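You operate a simulated robot arm through the tools that you are given. There is no shell and no other tool. Be economical: measure what you need, move in short steps, check, and stop when the job is done.

You run a simulated robot arm. Do the job below in one go: nothing can be reset, and whatever is moved stays where it is left.

## Task
Crimp the yellow lead at its colour's die and lay it in the orange tray.
Fine: one stroke of the lever, slide in; leave the slide out. Where these are worked on the way, their far stop is far enough and under half their travel is too little: press slide.

The check looks at the end state, three seconds after you hand in, the way a careful person would. Anything else that was tipped, shoved, dropped, spilled or broken makes it a failure.

## Robot
A 7-joint arm with a two-finger parallel gripper, fixed in place. Base frame: the origin is at the foot of the arm, x ahead of it, y to its left, z up; the work surface is at about z = 0.006. Units: m, degrees, N and s.
With the tool pointing down near the work surface it reaches from about 0.24 to 0.62 m from the base axis. Its first joint turns from -66.0 to 66.0 degrees. Payload 2.6 kg.
The tool frame sits at the grasp point between the pads (the TCP): z along the fingers, y along the line on which they close. The tips reach 0.03 m beyond it. Largest opening 0.094 m; finger width 0.028, thickness 0.01; the body of the gripper, 0.05 by 0.096 m, starts 0.055 m behind the TCP.
Orientation is that of the tool frame in the base frame, as a unit quaternion [x, y, z, w]. With the fingers straight down and closing along the base's y, the tool's x points along the base's -x, its y along +y and its z along -z.

## Interface
- The arm moves only by the tool play_rows. Its argument "series" is text: rows parted by semicolons, each of 7 numbers parted by spaces: the shift along the tool's x, y, z in m, then the turn, a rotation vector about the tool's x, y, z in degrees, then the closure, from 0 (fully open) to 1 (shut). In form: tx ty tz rx ry rz hand; .... A call has 1 to 12 rows; each row is the pose to reach, as a shift and turn from the pose commanded when the call began, along the tool's axes at that moment. A row lasts 0.2 s, in which the tool goes at most 0.05 m and 8.6 degrees; a call with a longer step from one row to the next is refused whole, and so is a gripper value outside its range. Where a pose cannot be reached the arm comes as near as it can. A force on the tool above 90 N (or 10 N above the force at the start of the call, whichever is more), or a blocked arm, ends the call early, and 0.2 s more pass. Each finger travels about 0.072 m/s and halts on what it meets, pressing with about 36 N; the grip force reading is that of the motor and also rises with nothing between the fingers. The clock runs only during rows and for 0.2 s after the last one: add rows that repeat a pose to give the fingers time. It gives the time, the measured TCP pose, the force on the tool (base axes), the opening and the grip force at its end, in the units of the frame above (readings bear some noise), with the torque about the TCP (base axes, N m) and any sound that the robot's microphone picked up.
- Cameras (640 x 400 px; columns grow to the right, rows downward): "scene" is fixed at [0.0348, 0.4282, 0.5715]; the picture's right is [-0.79, -0.61, 0.00], its down [-0.32, 0.41, -0.86] and it looks along [0.53, -0.68, -0.52] (base axes); focal length 306 px, centre (320, 200). "wrist" rides on the gripper at [0.076, 0.014, -0.102] in the tool frame; the picture's right is [-0.18, 0.98, 0.00], its down [-0.75, -0.14, -0.64] and it looks along [-0.63, -0.12, 0.77] (tool axes); focal length 243 px, centre (320, 200). There is no depth. A picture from a camera that has moved, and an enlarged one, comes with that camera's place and axes in the base frame and with its lens.
- snapshot(camera): a new picture of that camera. It takes no simulated time.
- inspect(camera, box): a new picture of the part [left, top, right, bottom] of that camera's present view, enlarged. It takes no simulated time.
- close_job(): hands the job in; it is judged then, once.

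Work in short steps. Places have to be worked out from the pictures, the camera data and where the tool is seen: move nearer, look again, correct. Check each grasp and each placing, and mend what went wrong. You have 120 turns and 68 pictures in all, those below and enlarged ones among them. Open the gripper and draw the arm clear of the work before you hand the job in, unless the task says otherwise; then end with one line.

The tools are called after "Emit:" as name(argument=value, ...) on one line, values as JSON. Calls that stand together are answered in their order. play_rows: Moves the arm, as the interface text tells. Its arguments: {"type":"object","properties":{"series":{"type":"string"}},"required":["series"]} The other tools are called the same way: snapshot (camera) takes a picture; inspect (camera, box) takes an enlarged picture of a part of a camera's view; close_job () hands the job in.

At the start:

```text
time: 0.0
tool_pos: [0.3391, -0.1217, 0.4214]
ee_rot: [0.0, 1.0, -0.001, 0.0]
force: [0.5, 0.0, -0.1]
ft_torque: [0.01, 0.04, -0.02]
opening: 0.0941
gripper_force: 0.0
```

scene: 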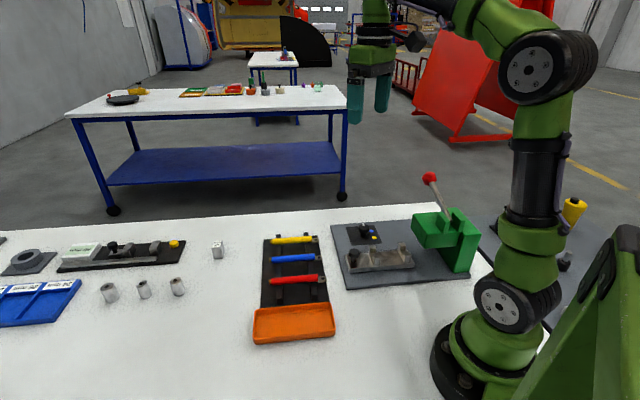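
wrist: 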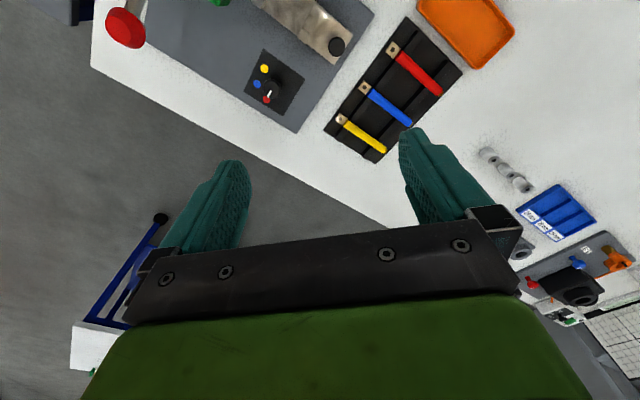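

I start by taking enlarged views of the press and the leads to understand the mechanism.

Emit:
inspect(camera="scene", box=[320, 160, 500, 300])

Emit:
inspect(camera="scene", box=[230, 220, 360, 350])

Emit:
inspect(camera="wrist", box=[90, 0, 520, 180])

```text
2.86 times, centred on (410, 230) of scene
camera zoom: at [0.0348, 0.4282, 0.5715], right [-0.79, -0.61, 0.0], down [-0.32, 0.41, -0.86], along [0.53, -0.68, -0.52], focal length 873 px, centre (63, 114)
```

zoom: 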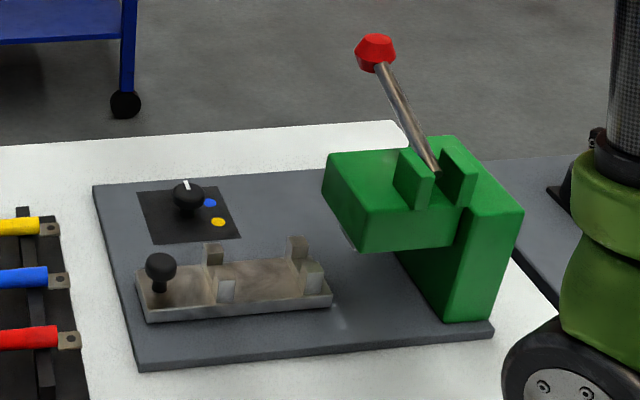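

```text
3.08 times, centred on (295, 285) of scene
camera zoom: at [0.0348, 0.4282, 0.5715], right [-0.79, -0.61, 0.0], down [-0.32, 0.41, -0.86], along [0.53, -0.68, -0.52], focal length 940 px, centre (397, -62)
```

zoom: 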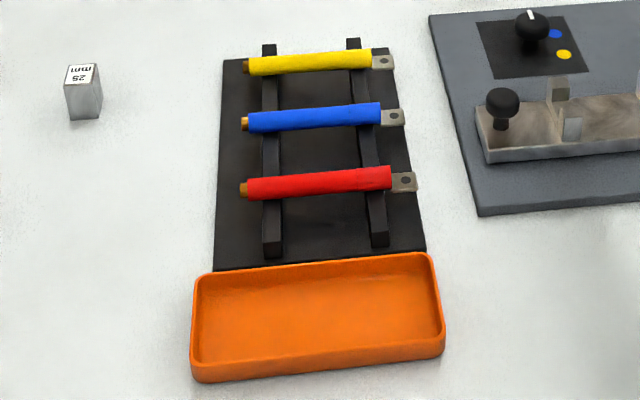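

```text
1.49 times, centred on (305, 90) of wrist
camera zoom: at [0.263, -0.1096, 0.5235], right [0.18, 0.98, 0.0], down [0.75, -0.14, 0.64], along [0.63, -0.12, -0.77], focal length 361 px, centre (342, 364)
```

zoom: 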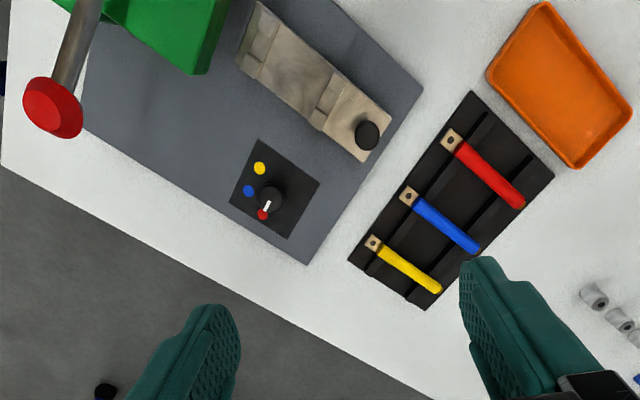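

The dial points at red with blue and yellow marks next to it. The slide has a black knob and lead nest. The lever has a red ball. I turn the tool to look along -y from above the tray, for a closer view of the press.

Emit:
play_rows(series="0 0.015 0.01 0 0 8 0; 0.004 0.03 0.02 0 0 16 0; 0.006 0.05 0.03 0 0 24 0; 0.008 0.07 0.04 0 0 32 0; 0.01 0.09 0.05 0 0 40 0; 0.012 0.11 0.06 0 0 48 0; 0.014 0.13 0.07 0 0 56 0; 0.016 0.15 0.08 0 0 64 0; 0.018 0.17 0.09 0 0 72 0; 0.02 0.17 0.1 0 0 80 0; 0.02 0.17 0.1 0 0 88 0; 0.02 0.17 0.1 0 0 90 0")

Emit:
snapshot(camera="wrist")

```text
time: 2.6
tool_pos: [0.3193, 0.0482, 0.3216]
ee_rot: [0.708, 0.706, 0.0, 0.0]
force: [0.0, -0.5, -0.6]
ft_torque: [0.01, 0.0, 0.0]
opening: 0.0941
gripper_force: 0.1
```

```text
62 pictures are left
camera wrist: at [0.3333, 0.1231, 0.4236], right [0.98, -0.19, 0.0], down [-0.14, -0.75, 0.64], along [-0.12, -0.63, -0.77], focal length 243 px, centre (320, 200)
```

wrist: 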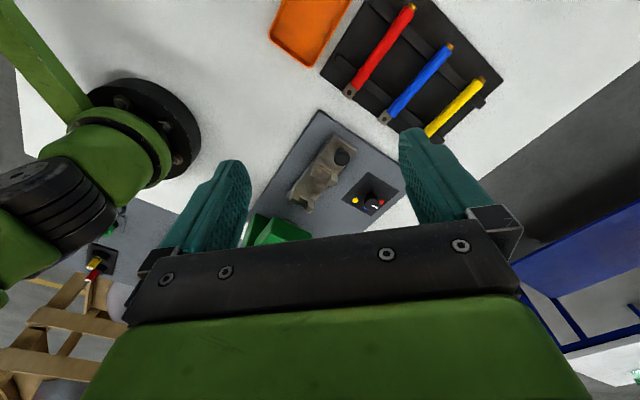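

The wrist view is most useful nearly below the gripper. I move above the press at a safe height and look down.

Emit:
play_rows(series="-0.04 -0.004 0 0 0 0 0; -0.08 -0.008 0 0 0 0 0; -0.12 -0.012 0 0 0 0 0; -0.15 -0.016 0 0 0 0 0; -0.18 -0.02 0 0 0 0 0; -0.18 -0.02 0 0 0 0 0")

Emit:
snapshot(camera="wrist")

```text
time: 4.0
tool_pos: [0.2992, -0.1329, 0.3205]
ee_rot: [0.708, 0.707, 0.0, 0.0]
force: [0.4, 0.6, 0.2]
ft_torque: [-0.01, -0.01, -0.03]
opening: 0.094
gripper_force: 0.0
```

```text
61 pictures are left
camera wrist: at [0.3128, -0.0576, 0.4231], right [0.98, -0.18, 0.0], down [-0.14, -0.75, 0.64], along [-0.12, -0.63, -0.77], focal length 243 px, centre (320, 200)
```

wrist: 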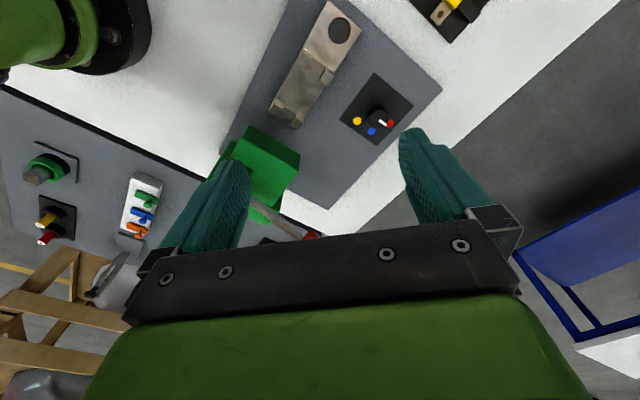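

Emit:
inspect(camera="wrist", box=[220, 0, 460, 150])

Emit:
inspect(camera="wrist", box=[200, 110, 400, 250])

```text
2.67 times, centred on (340, 75) of wrist
camera zoom: at [0.3128, -0.0576, 0.4231], right [0.98, -0.18, 0.0], down [-0.14, -0.75, 0.64], along [-0.12, -0.63, -0.77], focal length 647 px, centre (267, 533)
```

zoom: 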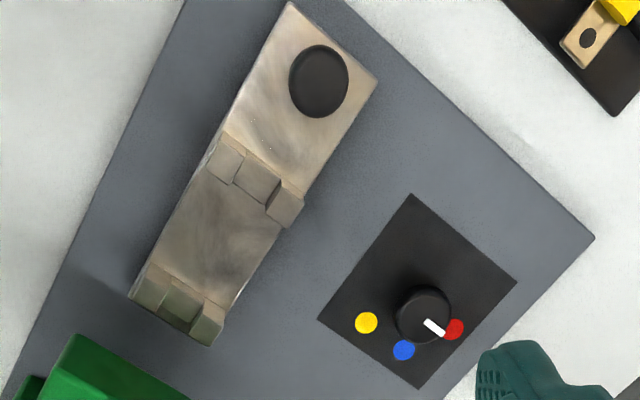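

```text
2.86 times, centred on (300, 180) of wrist
camera zoom: at [0.3128, -0.0576, 0.4231], right [0.98, -0.18, 0.0], down [-0.14, -0.75, 0.64], along [-0.12, -0.63, -0.77], focal length 693 px, centre (377, 257)
```

zoom: 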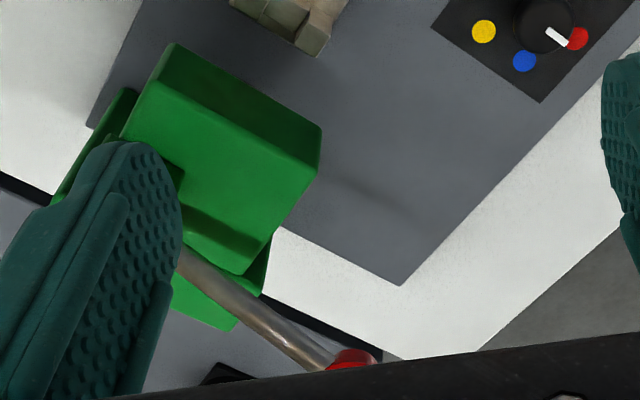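

Geometry so far (v=(x+y)/√2, w=(x-y)/√2):
- **Slide:** axis at 45°, w≈0.300; knob ≈(0.333,-0.096).
- **Press head:** top z≈0.134.
- **Lever ball:** ≈(0.252,-0.31,0.207).
- **Dial:** ≈(0.379,-0.222), red at -45°, blue at -105° and yellow at -165°, so it needs a clockwise turn of about 120°.

I go above the dial with yaw about +10.

Emit:
play_rows(series="-0.01 0.01 0 0 0 -8.4 0; -0.02 0.02 0.01 0 0 -16.8 0; -0.03 0.03 0.02 0 0 -25.2 0; -0.04 0.04 0.04 0 0 -33.6 0; -0.05 0.05 0.06 0 0 -42 0; -0.06 0.06 0.08 0 0 -50.4 0; -0.07 0.07 0.1 0 0 -58.8 0; -0.08 0.075 0.12 0 0 -67.2 0; -0.085 0.08 0.13 0 0 -75.6 0; -0.089 0.08 0.14 0 0 -84 0; -0.089 0.08 0.16 0 0 -92 0; -0.089 0.08 0.17 0 0 -100 0")

Emit:
snapshot(camera="wrist")

```text
time: 6.6
tool_pos: [0.3792, -0.2214, 0.1501]
ee_rot: [-0.089, 0.996, 0.0, 0.0]
force: [0.0, -1.1, 0.2]
ft_torque: [0.01, -0.01, -0.01]
opening: 0.0941
gripper_force: 0.1
```

```text
58 pictures are left
camera wrist: at [0.3024, -0.2219, 0.2529], right [0.01, 1.0, 0.0], down [0.77, -0.01, 0.64], along [0.64, 0.0, -0.77], focal length 243 px, centre (320, 200)
```

wrist: 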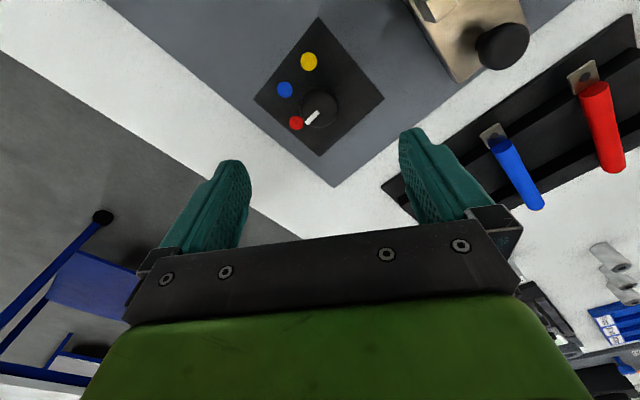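

The dial knob is centred under the TCP at about (0.377,-0.222), 34 mm across. I go down to z≈0.05 and close on it.

Emit:
play_rows(series="0.002 0 0.03 0 0 0 0; 0.002 0 0.06 0 0 0 0; 0.002 0 0.085 0 0 0 0; 0.002 0 0.098 0 0 0 0; 0.002 0 0.1 0 0 0 0")

Emit:
play_rows(series="0 0 0 0 0 0 0.3; 0 0 0 0 0 0 0.6; 0 0 0 0 0 0 0.8; 0 0 0 0 0 0 0.8; 0 0 0 0 0 0 0.8; 0 0 0 0 0 0 0.8")

Emit:
snapshot(camera="wrist")

```text
time: 7.8
tool_pos: [0.3764, -0.2216, 0.0508]
ee_rot: [-0.087, 0.996, -0.001, 0.0]
force: [0.0, -0.6, 0.0]
ft_torque: [0.03, -0.02, -0.02]
opening: 0.0938
gripper_force: 0.0
```

```text
time: 9.2
tool_pos: [0.3771, -0.2234, 0.0496]
ee_rot: [-0.088, 0.996, -0.001, 0.0]
force: [5.2, -12.2, -7.7]
ft_torque: [-0.23, -0.09, 0.0]
opening: 0.0334
gripper_force: 45.0
```

```text
57 pictures are left
camera wrist: at [0.2997, -0.2225, 0.1527], right [0.01, 1.0, 0.0], down [0.77, -0.01, 0.64], along [0.64, -0.01, -0.77], focal length 243 px, centre (320, 200)
```

wrist: 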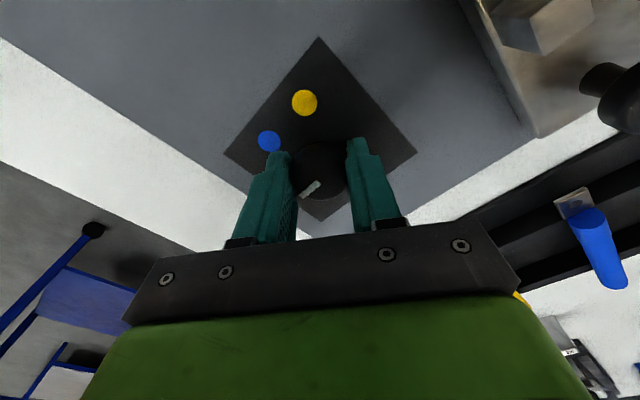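

Knob gripped at 33 mm opening. I turn it clockwise from above (+tool z) by 60° and read the result.

Emit:
play_rows(series="0 -0.0015 0 0 0 8 0.8; 0 -0.0015 0 0 0 16 0.8; 0 -0.0015 0 0 0 24 0.8; 0 -0.0015 0 0 0 32 0.8; 0 -0.0015 0 0 0 40 0.8; 0 -0.0015 0 0 0 48 0.8; 0 -0.0015 0 0 0 56 0.8; 0 -0.0015 0 0 0 60 0.8")

Emit:
inspect(camera="wrist", box=[200, 40, 440, 240])

```text
time: 11.0
tool_pos: [0.3773, -0.2223, 0.0516]
ee_rot: [0.424, 0.906, 0.001, -0.001]
force: [-5.1, 11.5, -4.0]
ft_torque: [0.53, 0.29, 0.02]
opening: 0.0334
gripper_force: 44.5
```

```text
2.00 times, centred on (320, 140) of wrist
camera zoom: at [0.3399, -0.1559, 0.1533], right [0.87, 0.49, 0.0], down [0.38, -0.67, 0.64], along [0.31, -0.56, -0.77], focal length 485 px, centre (320, 320)
```

zoom: 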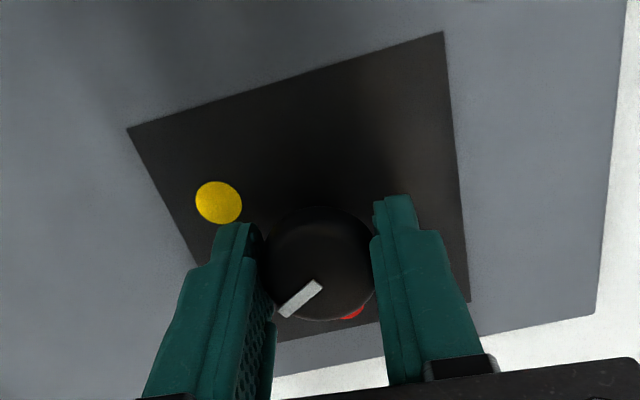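

The mark turned with the gripper and now sits at blue. I turn another 60° to yellow.

Emit:
play_rows(series="0 0 0 0 0 8 0.8; 0 0 0 0 0 16 0.8; 0 0 0 0 0 24 0.8; 0 0 0 0 0 32 0.8; 0 0 0 0 0 40 0.8; 0 0 0 0 0 48 0.8; 0 0 0 0 0 56 0.8; 0 0 0 0 0 60 0.8; 0 0 0 0 0 60 0.8")

Emit:
inspect(camera="wrist", box=[200, 40, 440, 240])

```text
time: 13.0
tool_pos: [0.3782, -0.2228, 0.0515]
ee_rot: [0.819, 0.574, 0.0, -0.001]
force: [3.1, 12.6, -20.4]
ft_torque: [0.33, -0.12, 0.1]
opening: 0.0336
gripper_force: 45.4
```

```text
2.00 times, centred on (320, 140) of wrist
camera zoom: at [0.4176, -0.1566, 0.1531], right [0.86, -0.51, 0.0], down [-0.39, -0.66, 0.64], along [-0.33, -0.55, -0.77], focal length 485 px, centre (320, 320)
```

zoom: 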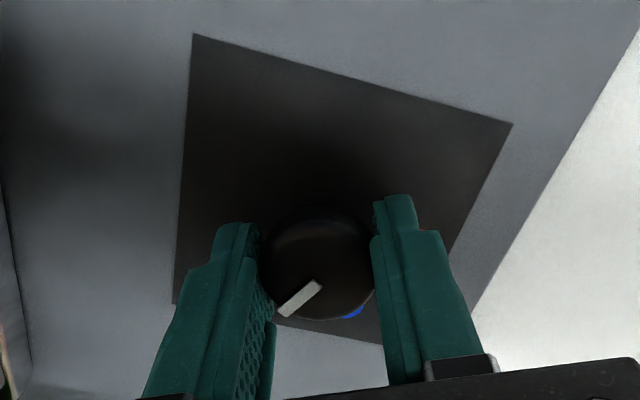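

The turn looks done, so I release, rise and check the mark.

Emit:
play_rows(series="0 0 0 0 0 0 0.5; 0 0 0 0 0 0 0; 0 0 0 0 0 0 0; 0 0 0 0 0 0 0; 0 0 0 0 0 0 0; 0 0 -0.03 0 0 0 0; 0 0 -0.06 0 0 0 0; 0 0 -0.1 0 0 0 0; 0 0 -0.1 0 0 0 0")

Emit:
inspect(camera="wrist", box=[160, 0, 480, 200])

```text
time: 15.0
tool_pos: [0.3763, -0.2234, 0.1515]
ee_rot: [0.819, 0.574, 0.001, 0.0]
force: [-1.6, -0.3, -0.3]
ft_torque: [0.01, -0.03, 0.01]
opening: 0.0938
gripper_force: 0.0
```

```text
2.00 times, centred on (320, 100) of wrist
camera zoom: at [0.4156, -0.1572, 0.2545], right [0.86, -0.51, 0.0], down [-0.39, -0.66, 0.64], along [-0.33, -0.55, -0.77], focal length 485 px, centre (320, 400)
```

zoom: 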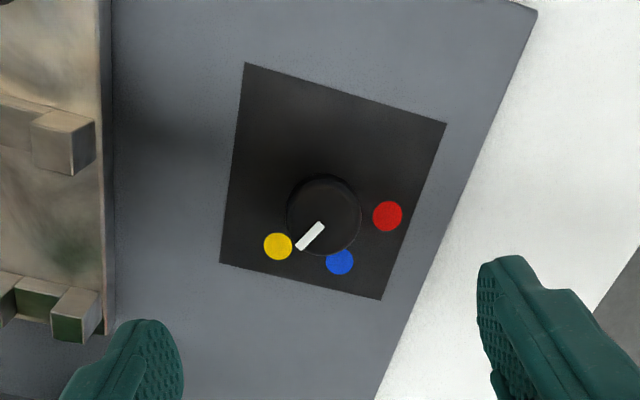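

The mark points near yellow, maybe a few degrees short. I look tighter to measure it.

Emit:
inspect(camera="wrist", box=[270, 75, 370, 145])

```text
5.71 times, centred on (320, 110) of wrist
camera zoom: at [0.4156, -0.1572, 0.2545], right [0.86, -0.51, 0.0], down [-0.39, -0.66, 0.64], along [-0.33, -0.55, -0.77], focal length 1386 px, centre (320, 714)
```

zoom: 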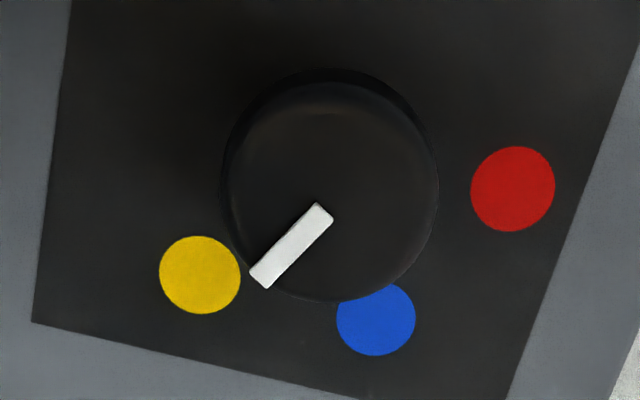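

The mark reads 197° against yellow at about 195°, so the dial is set. Next I move above the yellow lead with yaw -135, which puts the closing line across the lead and the camera on the far side from the press.

Emit:
play_rows(series="0.02 0.008 -0.03 0 0 4 0; 0.05 0.018 -0.03 0 0 8 0; 0.085 0.03 -0.03 0 0 12 0; 0.12 0.042 -0.03 0 0 16 0; 0.155 0.054 -0.03 0 0 20 0; 0.185 0.064 -0.03 0 0 25 0; 0.198 0.0674 -0.03 0 0 25 0; 0.198 0.0674 -0.03 0 0 25 0")

Emit:
snapshot(camera="wrist")

```text
time: 16.8
tool_pos: [0.5109, -0.0611, 0.1807]
ee_rot: [0.924, 0.383, -0.001, 0.001]
force: [0.1, 0.4, 0.0]
ft_torque: [0.0, 0.0, 0.0]
opening: 0.0941
gripper_force: 0.1
```

```text
52 pictures are left
camera wrist: at [0.573, -0.0178, 0.2829], right [0.56, -0.83, 0.0], down [-0.63, -0.43, 0.64], along [-0.53, -0.36, -0.77], focal length 243 px, centre (320, 200)
```

wrist: 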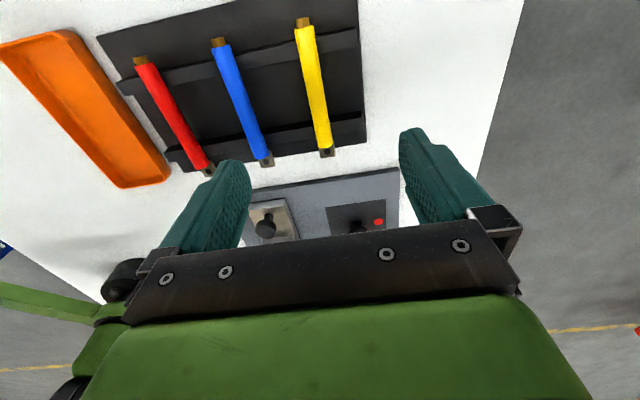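

Orientation reached; now tool x=+v and tool y=+w. The yellow lead runs v=0.256 (lug) to 0.380 (copper), w≈0.400, z≈0.033. I pre-close a little, align and go down partway for a look.

Emit:
play_rows(series="0.002 -0.002 0.02 0 0 0 0.2; 0.004 -0.0045 0.05 0 0 0 0.4; 0.004 -0.0045 0.08 0 0 0 0.4; 0.004 -0.0045 0.095 0 0 0 0.4; 0.004 -0.0045 0.095 0 0 0 0.4")

Emit:
snapshot(camera="wrist")

```text
time: 18.0
tool_pos: [0.5084, -0.0541, 0.0858]
ee_rot: [0.924, 0.383, 0.0, 0.0]
force: [0.2, 0.5, 0.4]
ft_torque: [-0.03, 0.0, 0.02]
opening: 0.0562
gripper_force: 0.0
```

```text
51 pictures are left
camera wrist: at [0.5723, -0.0107, 0.1864], right [0.56, -0.83, 0.0], down [-0.63, -0.43, 0.64], along [-0.53, -0.36, -0.77], focal length 243 px, centre (320, 200)
```

wrist: 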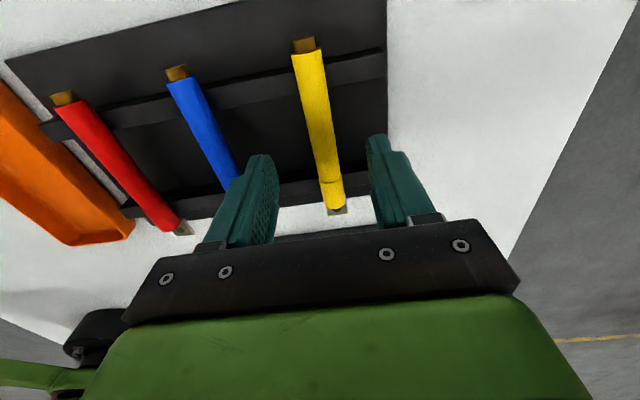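

The lead is centred between the fingers. I go down to z≈0.048 and close.

Emit:
play_rows(series="0 0 0.015 0 0 0 0.4; 0 0 0.03 0 0 0 0.4; 0 0 0.037 0 0 0 0.4; 0 0 0.037 0 0 0 0.4")

Emit:
play_rows(series="0 0 0 0 0 0 0.7; 0 0 0 0 0 0 1; 0 0 0 0 0 0 1; 0 0 0 0 0 0 1; 0 0 0 0 0 0 1")

Emit:
snapshot(camera="wrist")

```text
time: 19.0
tool_pos: [0.5091, -0.0541, 0.0488]
ee_rot: [0.924, 0.383, 0.0, 0.0]
force: [0.5, 0.7, -0.4]
ft_torque: [-0.04, -0.02, -0.02]
opening: 0.0563
gripper_force: 0.2
```

```text
time: 20.2
tool_pos: [0.5086, -0.0546, 0.0491]
ee_rot: [0.924, 0.383, 0.0, 0.0]
force: [-0.1, -1.1, 0.3]
ft_torque: [-0.03, 0.0, -0.01]
opening: 0.0167
gripper_force: 36.2
```

```text
50 pictures are left
camera wrist: at [0.5717, -0.0118, 0.1516], right [0.56, -0.83, 0.0], down [-0.63, -0.43, 0.64], along [-0.53, -0.36, -0.77], focal length 243 px, centre (320, 200)
```

wrist: 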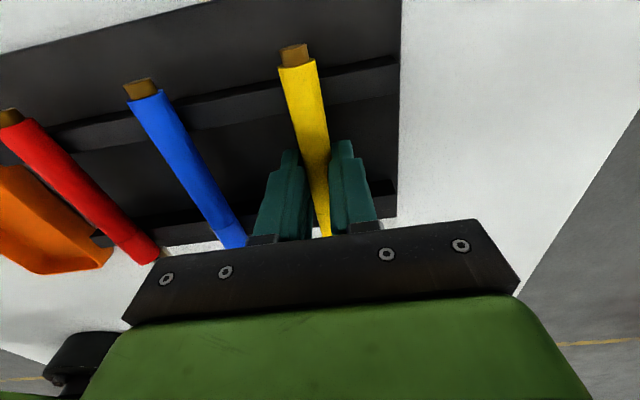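

The lead is held at 16.7 mm. I lift it and carry it to above the slide's nest at a safe height.

Emit:
play_rows(series="0 0 -0.03 0 0 0 1; 0 0 -0.07 0 0 0 1; 0 0 -0.115 0 0 0 1; -0.03 -0.012 -0.12 0 0 0 1; -0.07 -0.03 -0.12 0 0 0 1; -0.11 -0.046 -0.12 0 0 0 1; -0.15 -0.062 -0.12 0 0 0 1; -0.19 -0.08 -0.12 0 0 0 1; -0.225 -0.094 -0.12 0 0 0 1; -0.236 -0.098 -0.12 0 0 0 1; -0.236 -0.098 -0.12 0 0 0 1")

Emit:
snapshot(camera="wrist")

Emit:
inspect(camera="scene", box=[320, 140, 500, 300])

```text
time: 22.6
tool_pos: [0.2716, -0.1524, 0.169]
ee_rot: [0.924, 0.384, 0.0, 0.0]
force: [0.4, -0.8, -0.7]
ft_torque: [-0.01, -0.02, -0.04]
opening: 0.0167
gripper_force: 36.4
```

```text
49 pictures are left
camera wrist: at [0.3357, -0.1103, 0.2711], right [0.57, -0.82, 0.0], down [-0.63, -0.43, 0.64], along [-0.53, -0.36, -0.77], focal length 243 px, centre (320, 200)
```

wrist: 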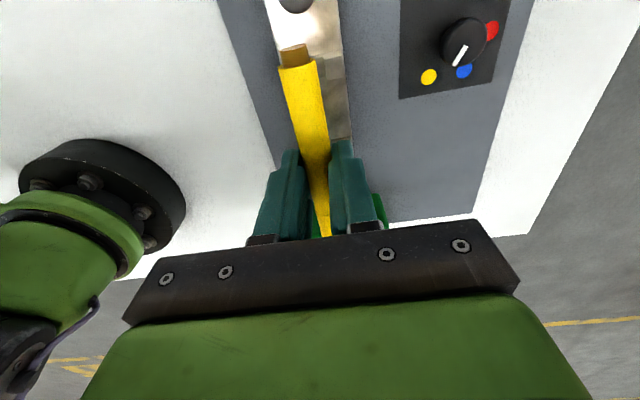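

```text
2.50 times, centred on (410, 220) of scene
camera zoom: at [0.0348, 0.4282, 0.5715], right [-0.79, -0.61, 0.0], down [-0.32, 0.41, -0.86], along [0.53, -0.68, -0.52], focal length 764 px, centre (95, 150)
```

zoom: 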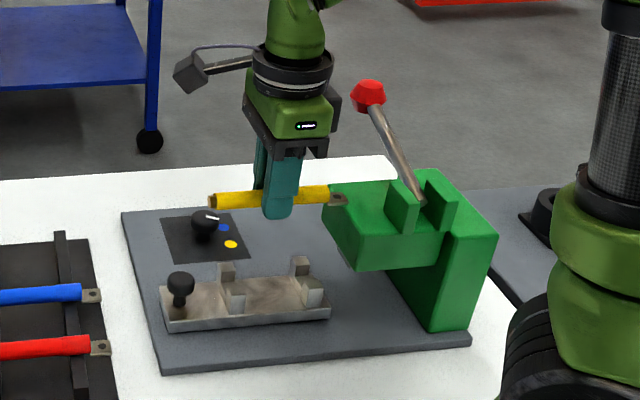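

The dial mark looks ambiguous from this angle. I check it closer before I commit.

Emit:
inspect(camera="wrist", box=[400, 0, 520, 100])

Emit:
inspect(camera="scene", box=[360, 215, 400, 250])

```text
4.00 times, centred on (460, 50) of wrist
camera zoom: at [0.3357, -0.1103, 0.2711], right [0.57, -0.82, 0.0], down [-0.63, -0.43, 0.64], along [-0.53, -0.36, -0.77], focal length 970 px, centre (-240, 800)
```

zoom: 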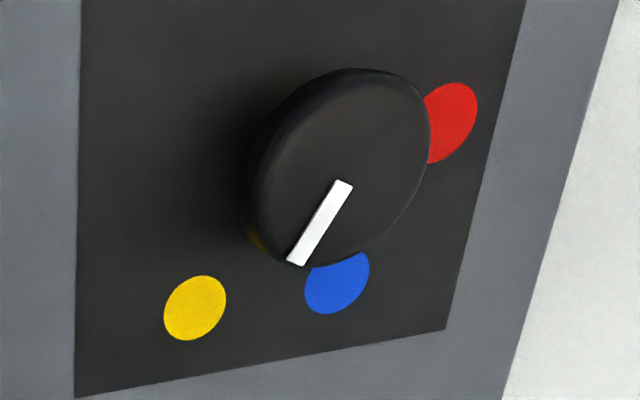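

```text
11.43 times, centred on (380, 232) of scene
camera zoom: at [0.0348, 0.4282, 0.5715], right [-0.79, -0.61, 0.0], down [-0.32, 0.41, -0.86], along [0.53, -0.68, -0.52], focal length 3493 px, centre (-366, -171)
```

zoom: 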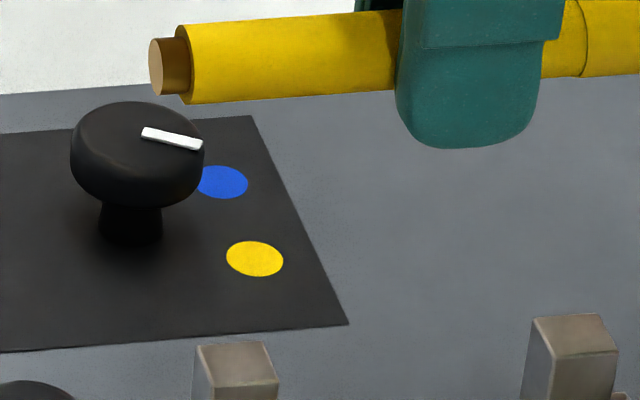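

The mark direction works out at 194–197° against yellow at 195–198°, so the dial is right. The nest posts are at v≈0.117 and 0.038, tops z≈0.055, w≈0.300. I look at the nest closely for slot width.

Emit:
inspect(camera="scene", box=[378, 240, 458, 290])

```text
8.00 times, centred on (418, 265) of scene
camera zoom: at [0.0348, 0.4282, 0.5715], right [-0.79, -0.61, 0.0], down [-0.32, 0.41, -0.86], along [0.53, -0.68, -0.52], focal length 2445 px, centre (-464, -320)
```

zoom: 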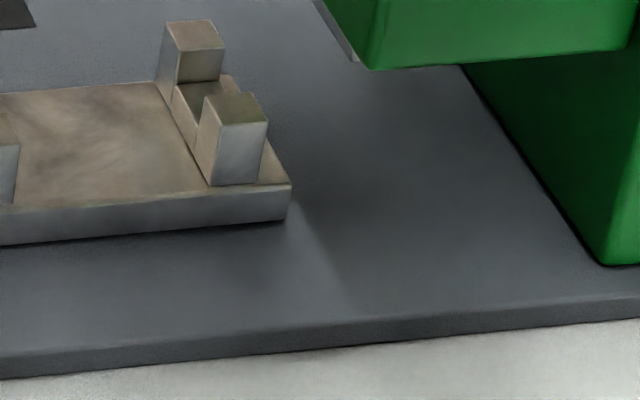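

The slot is about 22 mm wide for a 16.7 mm lead, which is adequate. I descend to just above the ears and check alignment.

Emit:
play_rows(series="-0.002 0.001 0.03 0 0 0 1; -0.004 0.001 0.06 0 0 0 1; -0.004 0.001 0.078 0 0 0 1; -0.004 0.001 0.078 0 0 0 1")

Emit:
inspect(camera="scene", box=[340, 210, 460, 290])

Emit:
snapshot(camera="wrist")

```text
time: 23.6
tool_pos: [0.2721, -0.1547, 0.0937]
ee_rot: [0.924, 0.383, 0.004, 0.001]
force: [6.6, 24.8, 52.1]
ft_torque: [0.52, 0.05, 0.05]
opening: 0.0174
gripper_force: 36.2
```

```text
5.00 times, centred on (400, 250) of scene
camera zoom: at [0.0347, 0.4284, 0.5715], right [-0.79, -0.61, 0.0], down [-0.32, 0.41, -0.86], along [0.53, -0.68, -0.52], focal length 1528 px, centre (-80, -50)
```

zoom: 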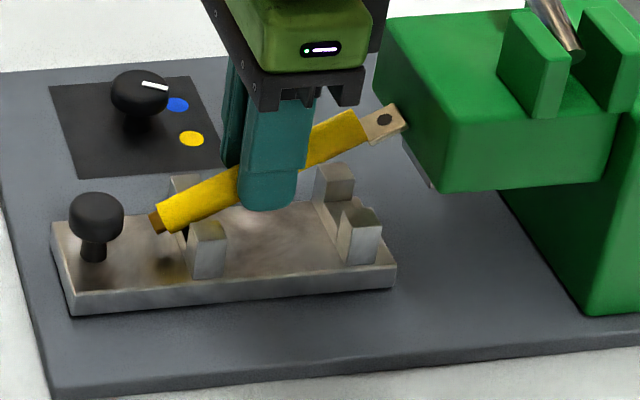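

```text
43 pictures are left
camera wrist: at [0.3352, -0.1125, 0.1958], right [0.57, -0.82, 0.0], down [-0.64, -0.44, 0.64], along [-0.52, -0.36, -0.77], focal length 243 px, centre (320, 200)
```

wrist: 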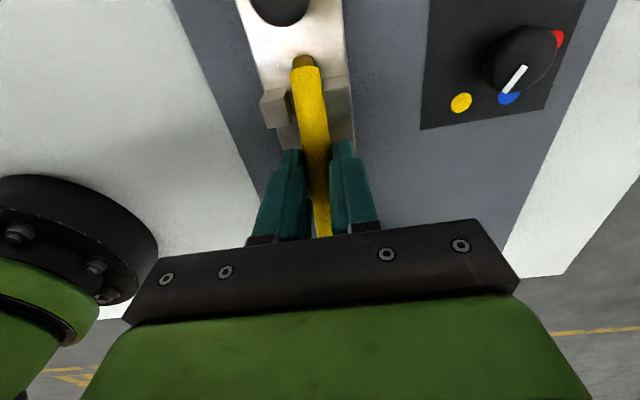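

The lug caught the head's front edge and the lead tilted in the grip by about 30°. I back off outward and up, then measure.

Emit:
play_rows(series="0.005 0 -0.01 0 0 0 1; 0.01 0 -0.025 0 0 0 1; 0.015 0 -0.05 0 0 0 1; 0.02 0 -0.075 0 0 0 1; 0.02 0 -0.075 0 0 0 1")

Emit:
inspect(camera="scene", box=[340, 190, 460, 270])

```text
time: 24.8
tool_pos: [0.2852, -0.1418, 0.1648]
ee_rot: [0.924, 0.383, 0.0, 0.0]
force: [-0.6, 0.5, -1.1]
ft_torque: [0.02, -0.02, -0.01]
opening: 0.0168
gripper_force: 36.4
```

```text
5.00 times, centred on (400, 230) of scene
camera zoom: at [0.0348, 0.4282, 0.5715], right [-0.79, -0.61, 0.0], down [-0.32, 0.41, -0.86], along [0.53, -0.68, -0.52], focal length 1528 px, centre (-80, 50)
```

zoom: 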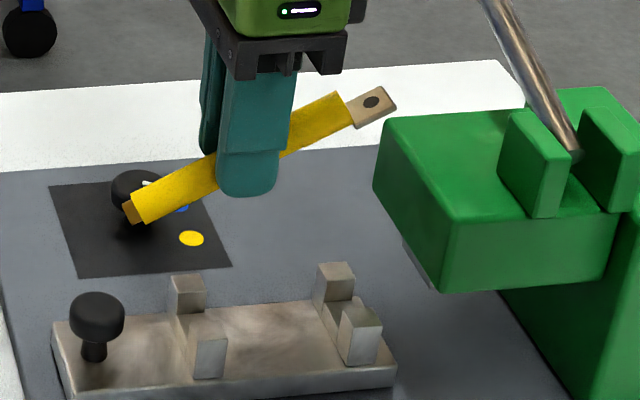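

The lead is pitched 24° (lug up); its true length is 0.135, with the lug end 0.0745 in front of the TCP. I will level it by pressing the low copper end on the bare grey plate between slide and dial (w≈0.362). First I move there and go part of the way down.

Emit:
play_rows(series="0 0.03 0 0 0 0 1; 0 0.06 0 0 0 0 1; 0 0.06 0.03 0 0 0 1; 0 0.06 0.06 0 0 0 1; 0 0.06 0.085 0 0 0 1; 0 0.06 0.085 0 0 0 1")

Emit:
snapshot(camera="wrist")

Emit:
inspect(camera="scene", box=[340, 200, 460, 280])

```text
time: 26.2
tool_pos: [0.3269, -0.1842, 0.0794]
ee_rot: [0.924, 0.383, 0.001, 0.0]
force: [0.5, 0.0, -1.8]
ft_torque: [-0.01, 0.01, 0.0]
opening: 0.0166
gripper_force: 36.3
```

```text
41 pictures are left
camera wrist: at [0.3912, -0.141, 0.1818], right [0.56, -0.83, 0.0], down [-0.63, -0.43, 0.64], along [-0.53, -0.36, -0.77], focal length 243 px, centre (320, 200)
```

wrist: 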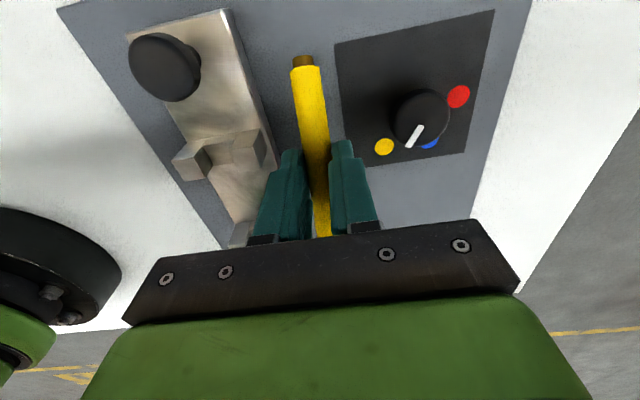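

```text
5.00 times, centred on (400, 240) of scene
camera zoom: at [0.0348, 0.4282, 0.5715], right [-0.79, -0.61, 0.0], down [-0.32, 0.41, -0.86], along [0.53, -0.68, -0.52], focal length 1528 px, centre (-80, 0)
```

zoom: 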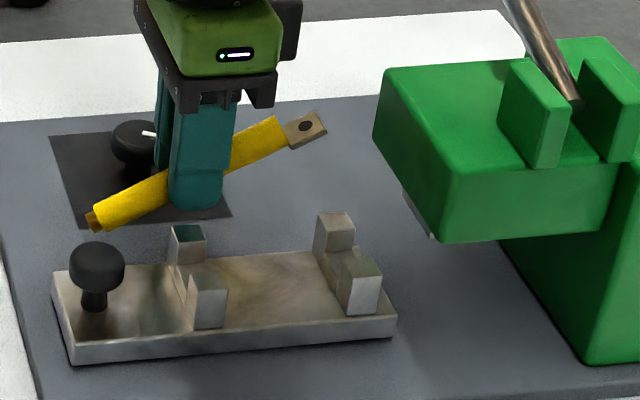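

The path is clear on both sides. I press down gently in small steps.

Emit:
play_rows(series="0 0 0.008 0 0 0 1; 0 0 0.014 0 0 0 1; 0 0 0.019 0 0 0 1; 0 0 0.023 0 0 0 1; 0 0 0.027 0 0 0 1; 0 0 0.03 0 0 0 1; 0 0 0.03 0 0 0 1")

Emit:
inspect(camera="scene", box=[340, 200, 460, 280])

```text
time: 27.8
tool_pos: [0.3271, -0.1854, 0.052]
ee_rot: [0.924, 0.382, 0.001, 0.002]
force: [-7.0, -12.7, 22.0]
ft_torque: [0.36, -0.64, -0.18]
opening: 0.0164
gripper_force: 36.0
```

```text
5.00 times, centred on (400, 240) of scene
camera zoom: at [0.0348, 0.4283, 0.5715], right [-0.79, -0.61, 0.0], down [-0.32, 0.41, -0.86], along [0.53, -0.68, -0.52], focal length 1528 px, centre (-80, 0)
```

zoom: 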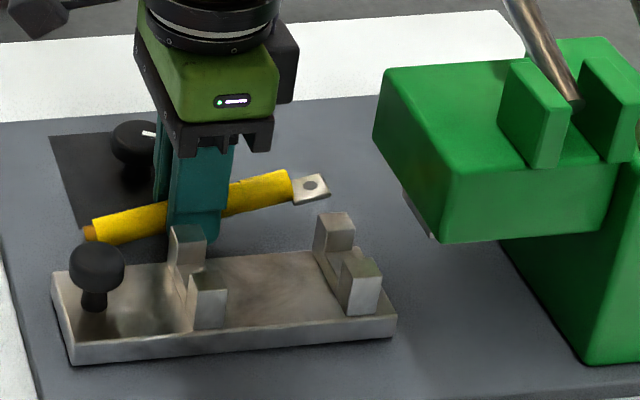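

It is levelling, with about 10° left. I press 7 mm more and then look.

Emit:
play_rows(series="0 0 0.003 0 0 0 1; 0 0 0.006 0 0 0 1; 0 0 0.009 0 0 0 1; 0 0 0.009 0 0 0 1")

Emit:
inspect(camera="scene", box=[340, 200, 460, 280])

```text
time: 28.8
tool_pos: [0.3274, -0.1859, 0.042]
ee_rot: [0.925, 0.38, -0.001, 0.002]
force: [-6.9, -16.5, 21.9]
ft_torque: [0.39, -0.66, -0.4]
opening: 0.0165
gripper_force: 36.2
```

```text
5.00 times, centred on (400, 240) of scene
camera zoom: at [0.0347, 0.4283, 0.5715], right [-0.79, -0.61, 0.0], down [-0.32, 0.41, -0.86], along [0.53, -0.68, -0.52], focal length 1528 px, centre (-80, 0)
```

zoom: 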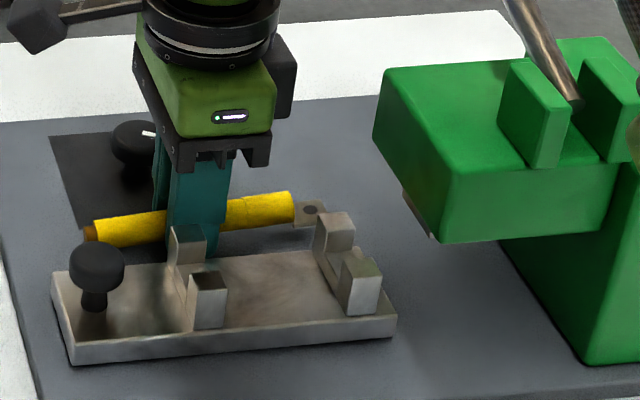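

Nearly level. I open a little so the lead settles on the plate between the fingers, then re-grip it.

Emit:
play_rows(series="0 0 -0.001 0 0 0 0.7; 0 0 -0.001 0 0 0 0.66; 0 0 -0.001 0 0 0 0.66; 0 0 -0.001 0 0 0 0.66; 0 0 -0.001 0 0 0 0.66")

Emit:
play_rows(series="0 0 0 0 0 0 0.8; 0 0 0 0 0 0 1; 0 0 0 0 0 0 1; 0 0 0 0 0 0 1")

Emit:
inspect(camera="scene", box=[340, 200, 460, 280])

```text
time: 30.0
tool_pos: [0.3277, -0.1835, 0.0421]
ee_rot: [0.924, 0.383, 0.001, -0.001]
force: [-0.9, -0.9, 0.3]
ft_torque: [0.0, 0.01, 0.0]
opening: 0.032
gripper_force: 0.1
```

```text
time: 31.0
tool_pos: [0.3277, -0.1839, 0.0438]
ee_rot: [0.924, 0.383, 0.0, 0.0]
force: [-0.4, -0.5, 0.7]
ft_torque: [-0.04, -0.01, -0.02]
opening: 0.0167
gripper_force: 35.3
```

```text
5.00 times, centred on (400, 240) of scene
camera zoom: at [0.0348, 0.4282, 0.5715], right [-0.79, -0.61, 0.0], down [-0.32, 0.41, -0.86], along [0.53, -0.68, -0.52], focal length 1528 px, centre (-80, 0)
```

zoom: 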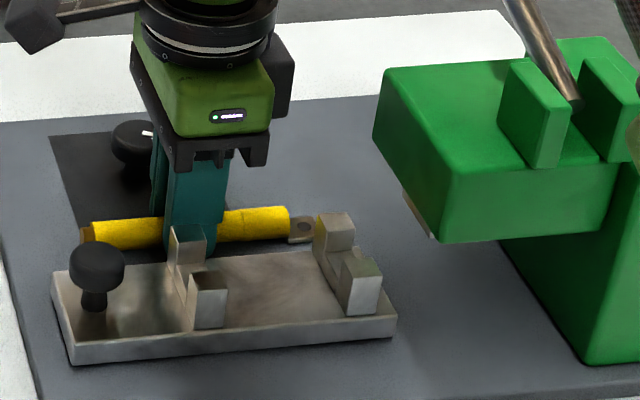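

The lead is flat and gripped, lug end at TCP−0.0786. I lift, shift to v≈0.093 and w≈0.3007 above the nest so the lug clears the head front, and check.

Emit:
play_rows(series="0 0 -0.03 0 0 0 1; 0 0 -0.06 0 0 0 1; 0 0 -0.065 0 0 0 1; -0.004 -0.03 -0.065 0 0 0 1; -0.0087 -0.061 -0.065 0 0 0 1; -0.0087 -0.061 -0.065 0 0 0 1")

Emit:
inspect(camera="scene", box=[340, 200, 460, 280])

Emit:
snapshot(camera="wrist")

```text
time: 32.4
tool_pos: [0.2767, -0.1462, 0.1092]
ee_rot: [0.924, 0.383, 0.0, 0.0]
force: [0.0, 0.0, -1.4]
ft_torque: [0.02, -0.02, -0.01]
opening: 0.0166
gripper_force: 35.5
```

```text
5.00 times, centred on (400, 240) of scene
camera zoom: at [0.0348, 0.4282, 0.5715], right [-0.79, -0.61, 0.0], down [-0.32, 0.41, -0.86], along [0.53, -0.68, -0.52], focal length 1528 px, centre (-80, 0)
```

zoom: 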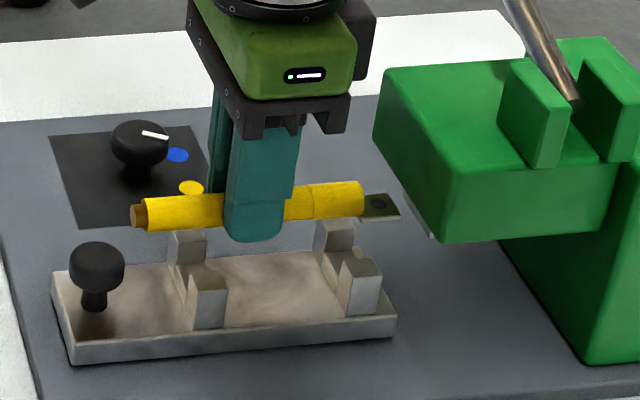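

```text
35 pictures are left
camera wrist: at [0.3407, -0.1031, 0.2106], right [0.56, -0.83, 0.0], down [-0.63, -0.43, 0.64], along [-0.53, -0.36, -0.77], focal length 243 px, centre (320, 200)
```

wrist: 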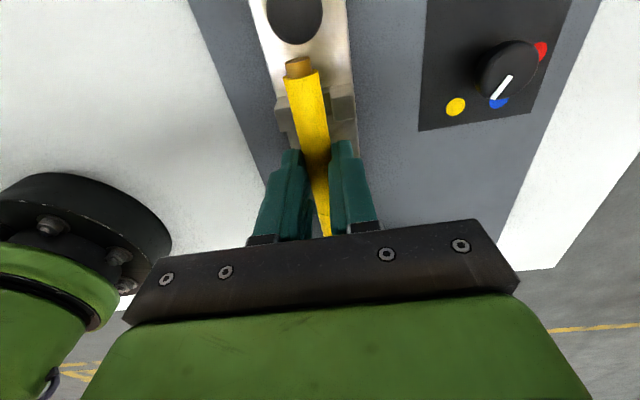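

Level, and the lug is already below the head's underside (z≈0.096), so the way down is free. I shift slightly to v−0.002, w+0.0015, and descend into the slots in small steps.

Emit:
play_rows(series="-0.002 0.0015 0.005 0 0 0 1; -0.002 0.0015 0.012 0 0 0 1; -0.002 0.0015 0.018 0 0 0 1; -0.002 0.0015 0.024 0 0 0 1; -0.002 0.0015 0.024 0 0 0 1")

Emit:
inspect(camera="scene", box=[340, 200, 460, 280])

Emit:
inspect(camera="wrist", box=[220, 0, 420, 160])

```text
time: 33.6
tool_pos: [0.2769, -0.1497, 0.0844]
ee_rot: [0.924, 0.383, -0.001, 0.0]
force: [-0.1, 0.2, -1.2]
ft_torque: [0.01, 0.01, -0.03]
opening: 0.0167
gripper_force: 36.5
```

```text
5.00 times, centred on (400, 240) of scene
camera zoom: at [0.0348, 0.4282, 0.5715], right [-0.79, -0.61, 0.0], down [-0.32, 0.41, -0.86], along [0.53, -0.68, -0.52], focal length 1528 px, centre (-80, 0)
```

zoom: 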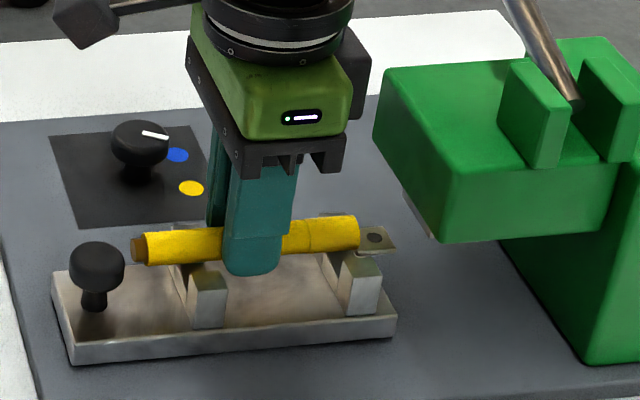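

```text
2.50 times, centred on (320, 80) of wrist
camera zoom: at [0.3405, -0.1065, 0.1865], right [0.56, -0.83, 0.0], down [-0.63, -0.43, 0.64], along [-0.53, -0.36, -0.77], focal length 606 px, centre (320, 500)
```

zoom: 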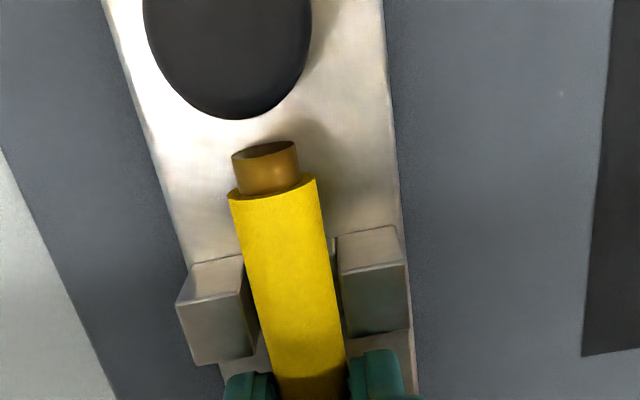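

The lead is between the ears, a touch left. I nudge it by 0.7 mm and keep descending until it seats.

Emit:
play_rows(series="0 0.0007 0.005 0 0 0 1; 0 0.0007 0.009 0 0 0 1; 0 0.0007 0.012 0 0 0 1; 0 0.0007 0.0145 0 0 0 1; 0 0.0007 0.0145 0 0 0 1")

Emit:
inspect(camera="scene", box=[340, 200, 460, 280])

```text
time: 34.8
tool_pos: [0.2787, -0.1491, 0.071]
ee_rot: [0.924, 0.381, 0.0, -0.002]
force: [-17.6, 18.8, 56.6]
ft_torque: [0.54, 0.32, -0.25]
opening: 0.0167
gripper_force: 35.7
```

```text
5.00 times, centred on (400, 240) of scene
camera zoom: at [0.0346, 0.4283, 0.5715], right [-0.79, -0.61, 0.0], down [-0.32, 0.41, -0.86], along [0.53, -0.68, -0.52], focal length 1528 px, centre (-80, 0)
```

zoom: 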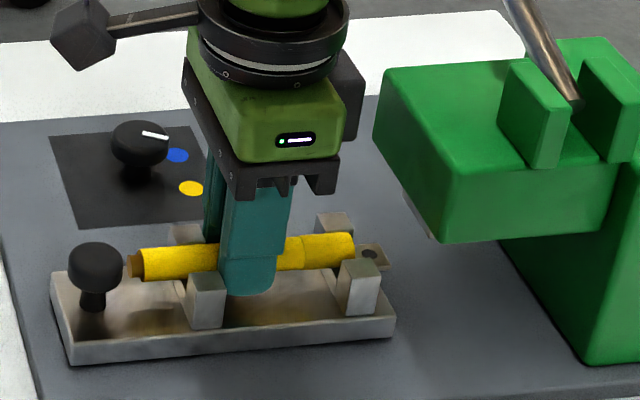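

It is seated with contact force. I release gently and look at how it lies.

Emit:
play_rows(series="0 -0.0005 -0.001 0 0 0 0.8; 0 -0.0005 -0.001 0 0 0 0.6; 0 -0.0005 -0.001 0 0 0 0.5; 0 -0.0005 -0.001 0 0 0 0.5; 0 -0.0005 -0.001 0 0 0 0.5")

Emit:
inspect(camera="scene", box=[340, 200, 460, 280])

Emit:
inspect(camera="wrist", box=[220, 0, 420, 160])

```text
time: 36.0
tool_pos: [0.2781, -0.1503, 0.071]
ee_rot: [0.924, 0.383, 0.0, 0.0]
force: [-1.5, -0.3, -0.2]
ft_torque: [0.0, 0.0, 0.01]
opening: 0.0467
gripper_force: 0.0
```

```text
5.00 times, centred on (400, 240) of scene
camera zoom: at [0.0348, 0.4282, 0.5715], right [-0.79, -0.61, 0.0], down [-0.32, 0.41, -0.86], along [0.53, -0.68, -0.52], focal length 1528 px, centre (-80, 0)
```

zoom: 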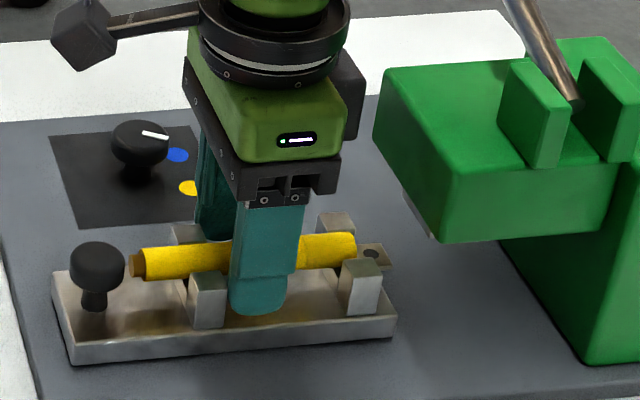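

```text
2.50 times, centred on (320, 80) of wrist
camera zoom: at [0.3413, -0.1071, 0.1734], right [0.56, -0.83, 0.0], down [-0.63, -0.43, 0.64], along [-0.53, -0.36, -0.77], focal length 606 px, centre (320, 500)
```

zoom: 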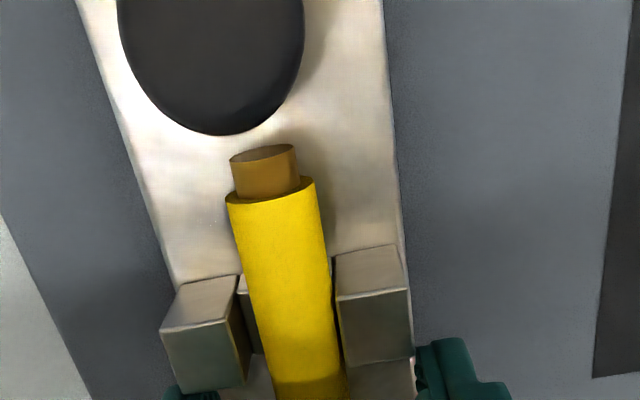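

The lead lies in both slots. Next I rise, move over the slide knob (v≈0.166, w≈0.301), and open wide.

Emit:
play_rows(series="0 0 -0.025 0 0 0 0.5; 0 0 -0.06 0 0 0 0.3; 0.035 -0.001 -0.06 0 0 0 0.2; 0.0755 -0.002 -0.06 0 0 0 0.2; 0.0755 -0.002 -0.06 0 0 0 0.2")

Emit:
snapshot(camera="wrist")

Emit:
inspect(camera="scene", box=[340, 200, 460, 280])

```text
time: 37.2
tool_pos: [0.3293, -0.0966, 0.1321]
ee_rot: [0.924, 0.383, -0.001, 0.0]
force: [0.2, -0.1, 0.2]
ft_torque: [-0.03, 0.02, -0.02]
opening: 0.0751
gripper_force: 0.1
```

```text
29 pictures are left
camera wrist: at [0.3935, -0.0535, 0.2334], right [0.56, -0.83, 0.0], down [-0.63, -0.43, 0.64], along [-0.53, -0.36, -0.77], focal length 243 px, centre (320, 200)
```

wrist: 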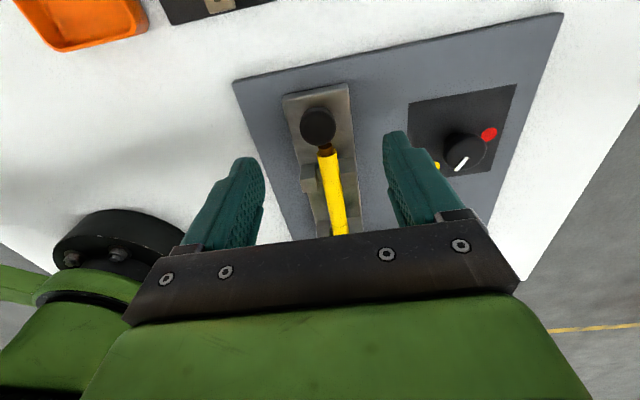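

```text
5.00 times, centred on (400, 240) of scene
camera zoom: at [0.0348, 0.4282, 0.5715], right [-0.79, -0.61, 0.0], down [-0.32, 0.41, -0.86], along [0.53, -0.68, -0.52], focal length 1528 px, centre (-80, 0)
```

zoom: 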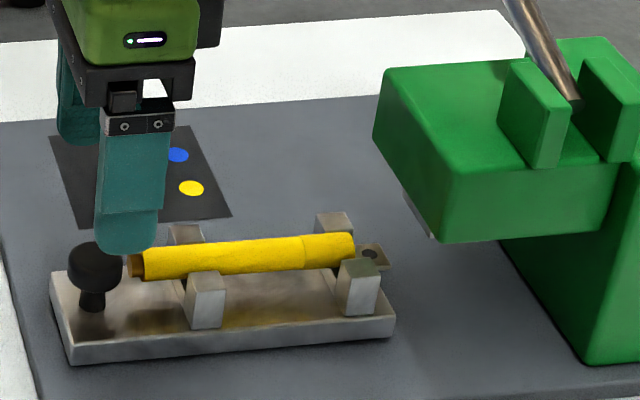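

The knob is at about v=0.169, w=0.301. I move +3 mm in v, descend to z≈0.07 and close on it.

Emit:
play_rows(series="0.003 0 0.02 0 0 0 0.2; 0.003 0 0.04 0 0 0 0.2; 0.003 0 0.055 0 0 0 0.2; 0.003 0 0.062 0 0 0 0.2; 0.003 0 0.062 0 0 0 0.4; 0.003 0 0.062 0 0 0 0.6; 0.003 0 0.062 0 0 0 0.85; 0.003 0 0.062 0 0 0 0.85; 0.003 0 0.062 0 0 0 0.85; 0.003 0 0.062 0 0 0 0.85")

Emit:
inspect(camera="scene", box=[340, 200, 460, 280])

```text
time: 39.4
tool_pos: [0.3301, -0.0949, 0.0699]
ee_rot: [0.924, 0.382, 0.0, 0.001]
force: [6.4, -5.7, -11.0]
ft_torque: [0.02, -0.24, -0.02]
opening: 0.0273
gripper_force: 45.1
```

```text
5.00 times, centred on (400, 240) of scene
camera zoom: at [0.0349, 0.4282, 0.5715], right [-0.79, -0.61, 0.0], down [-0.32, 0.41, -0.86], along [0.53, -0.68, -0.52], focal length 1528 px, centre (-80, 0)
```

zoom: 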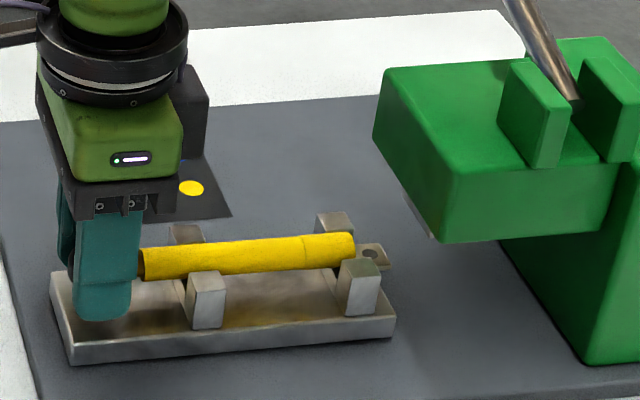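

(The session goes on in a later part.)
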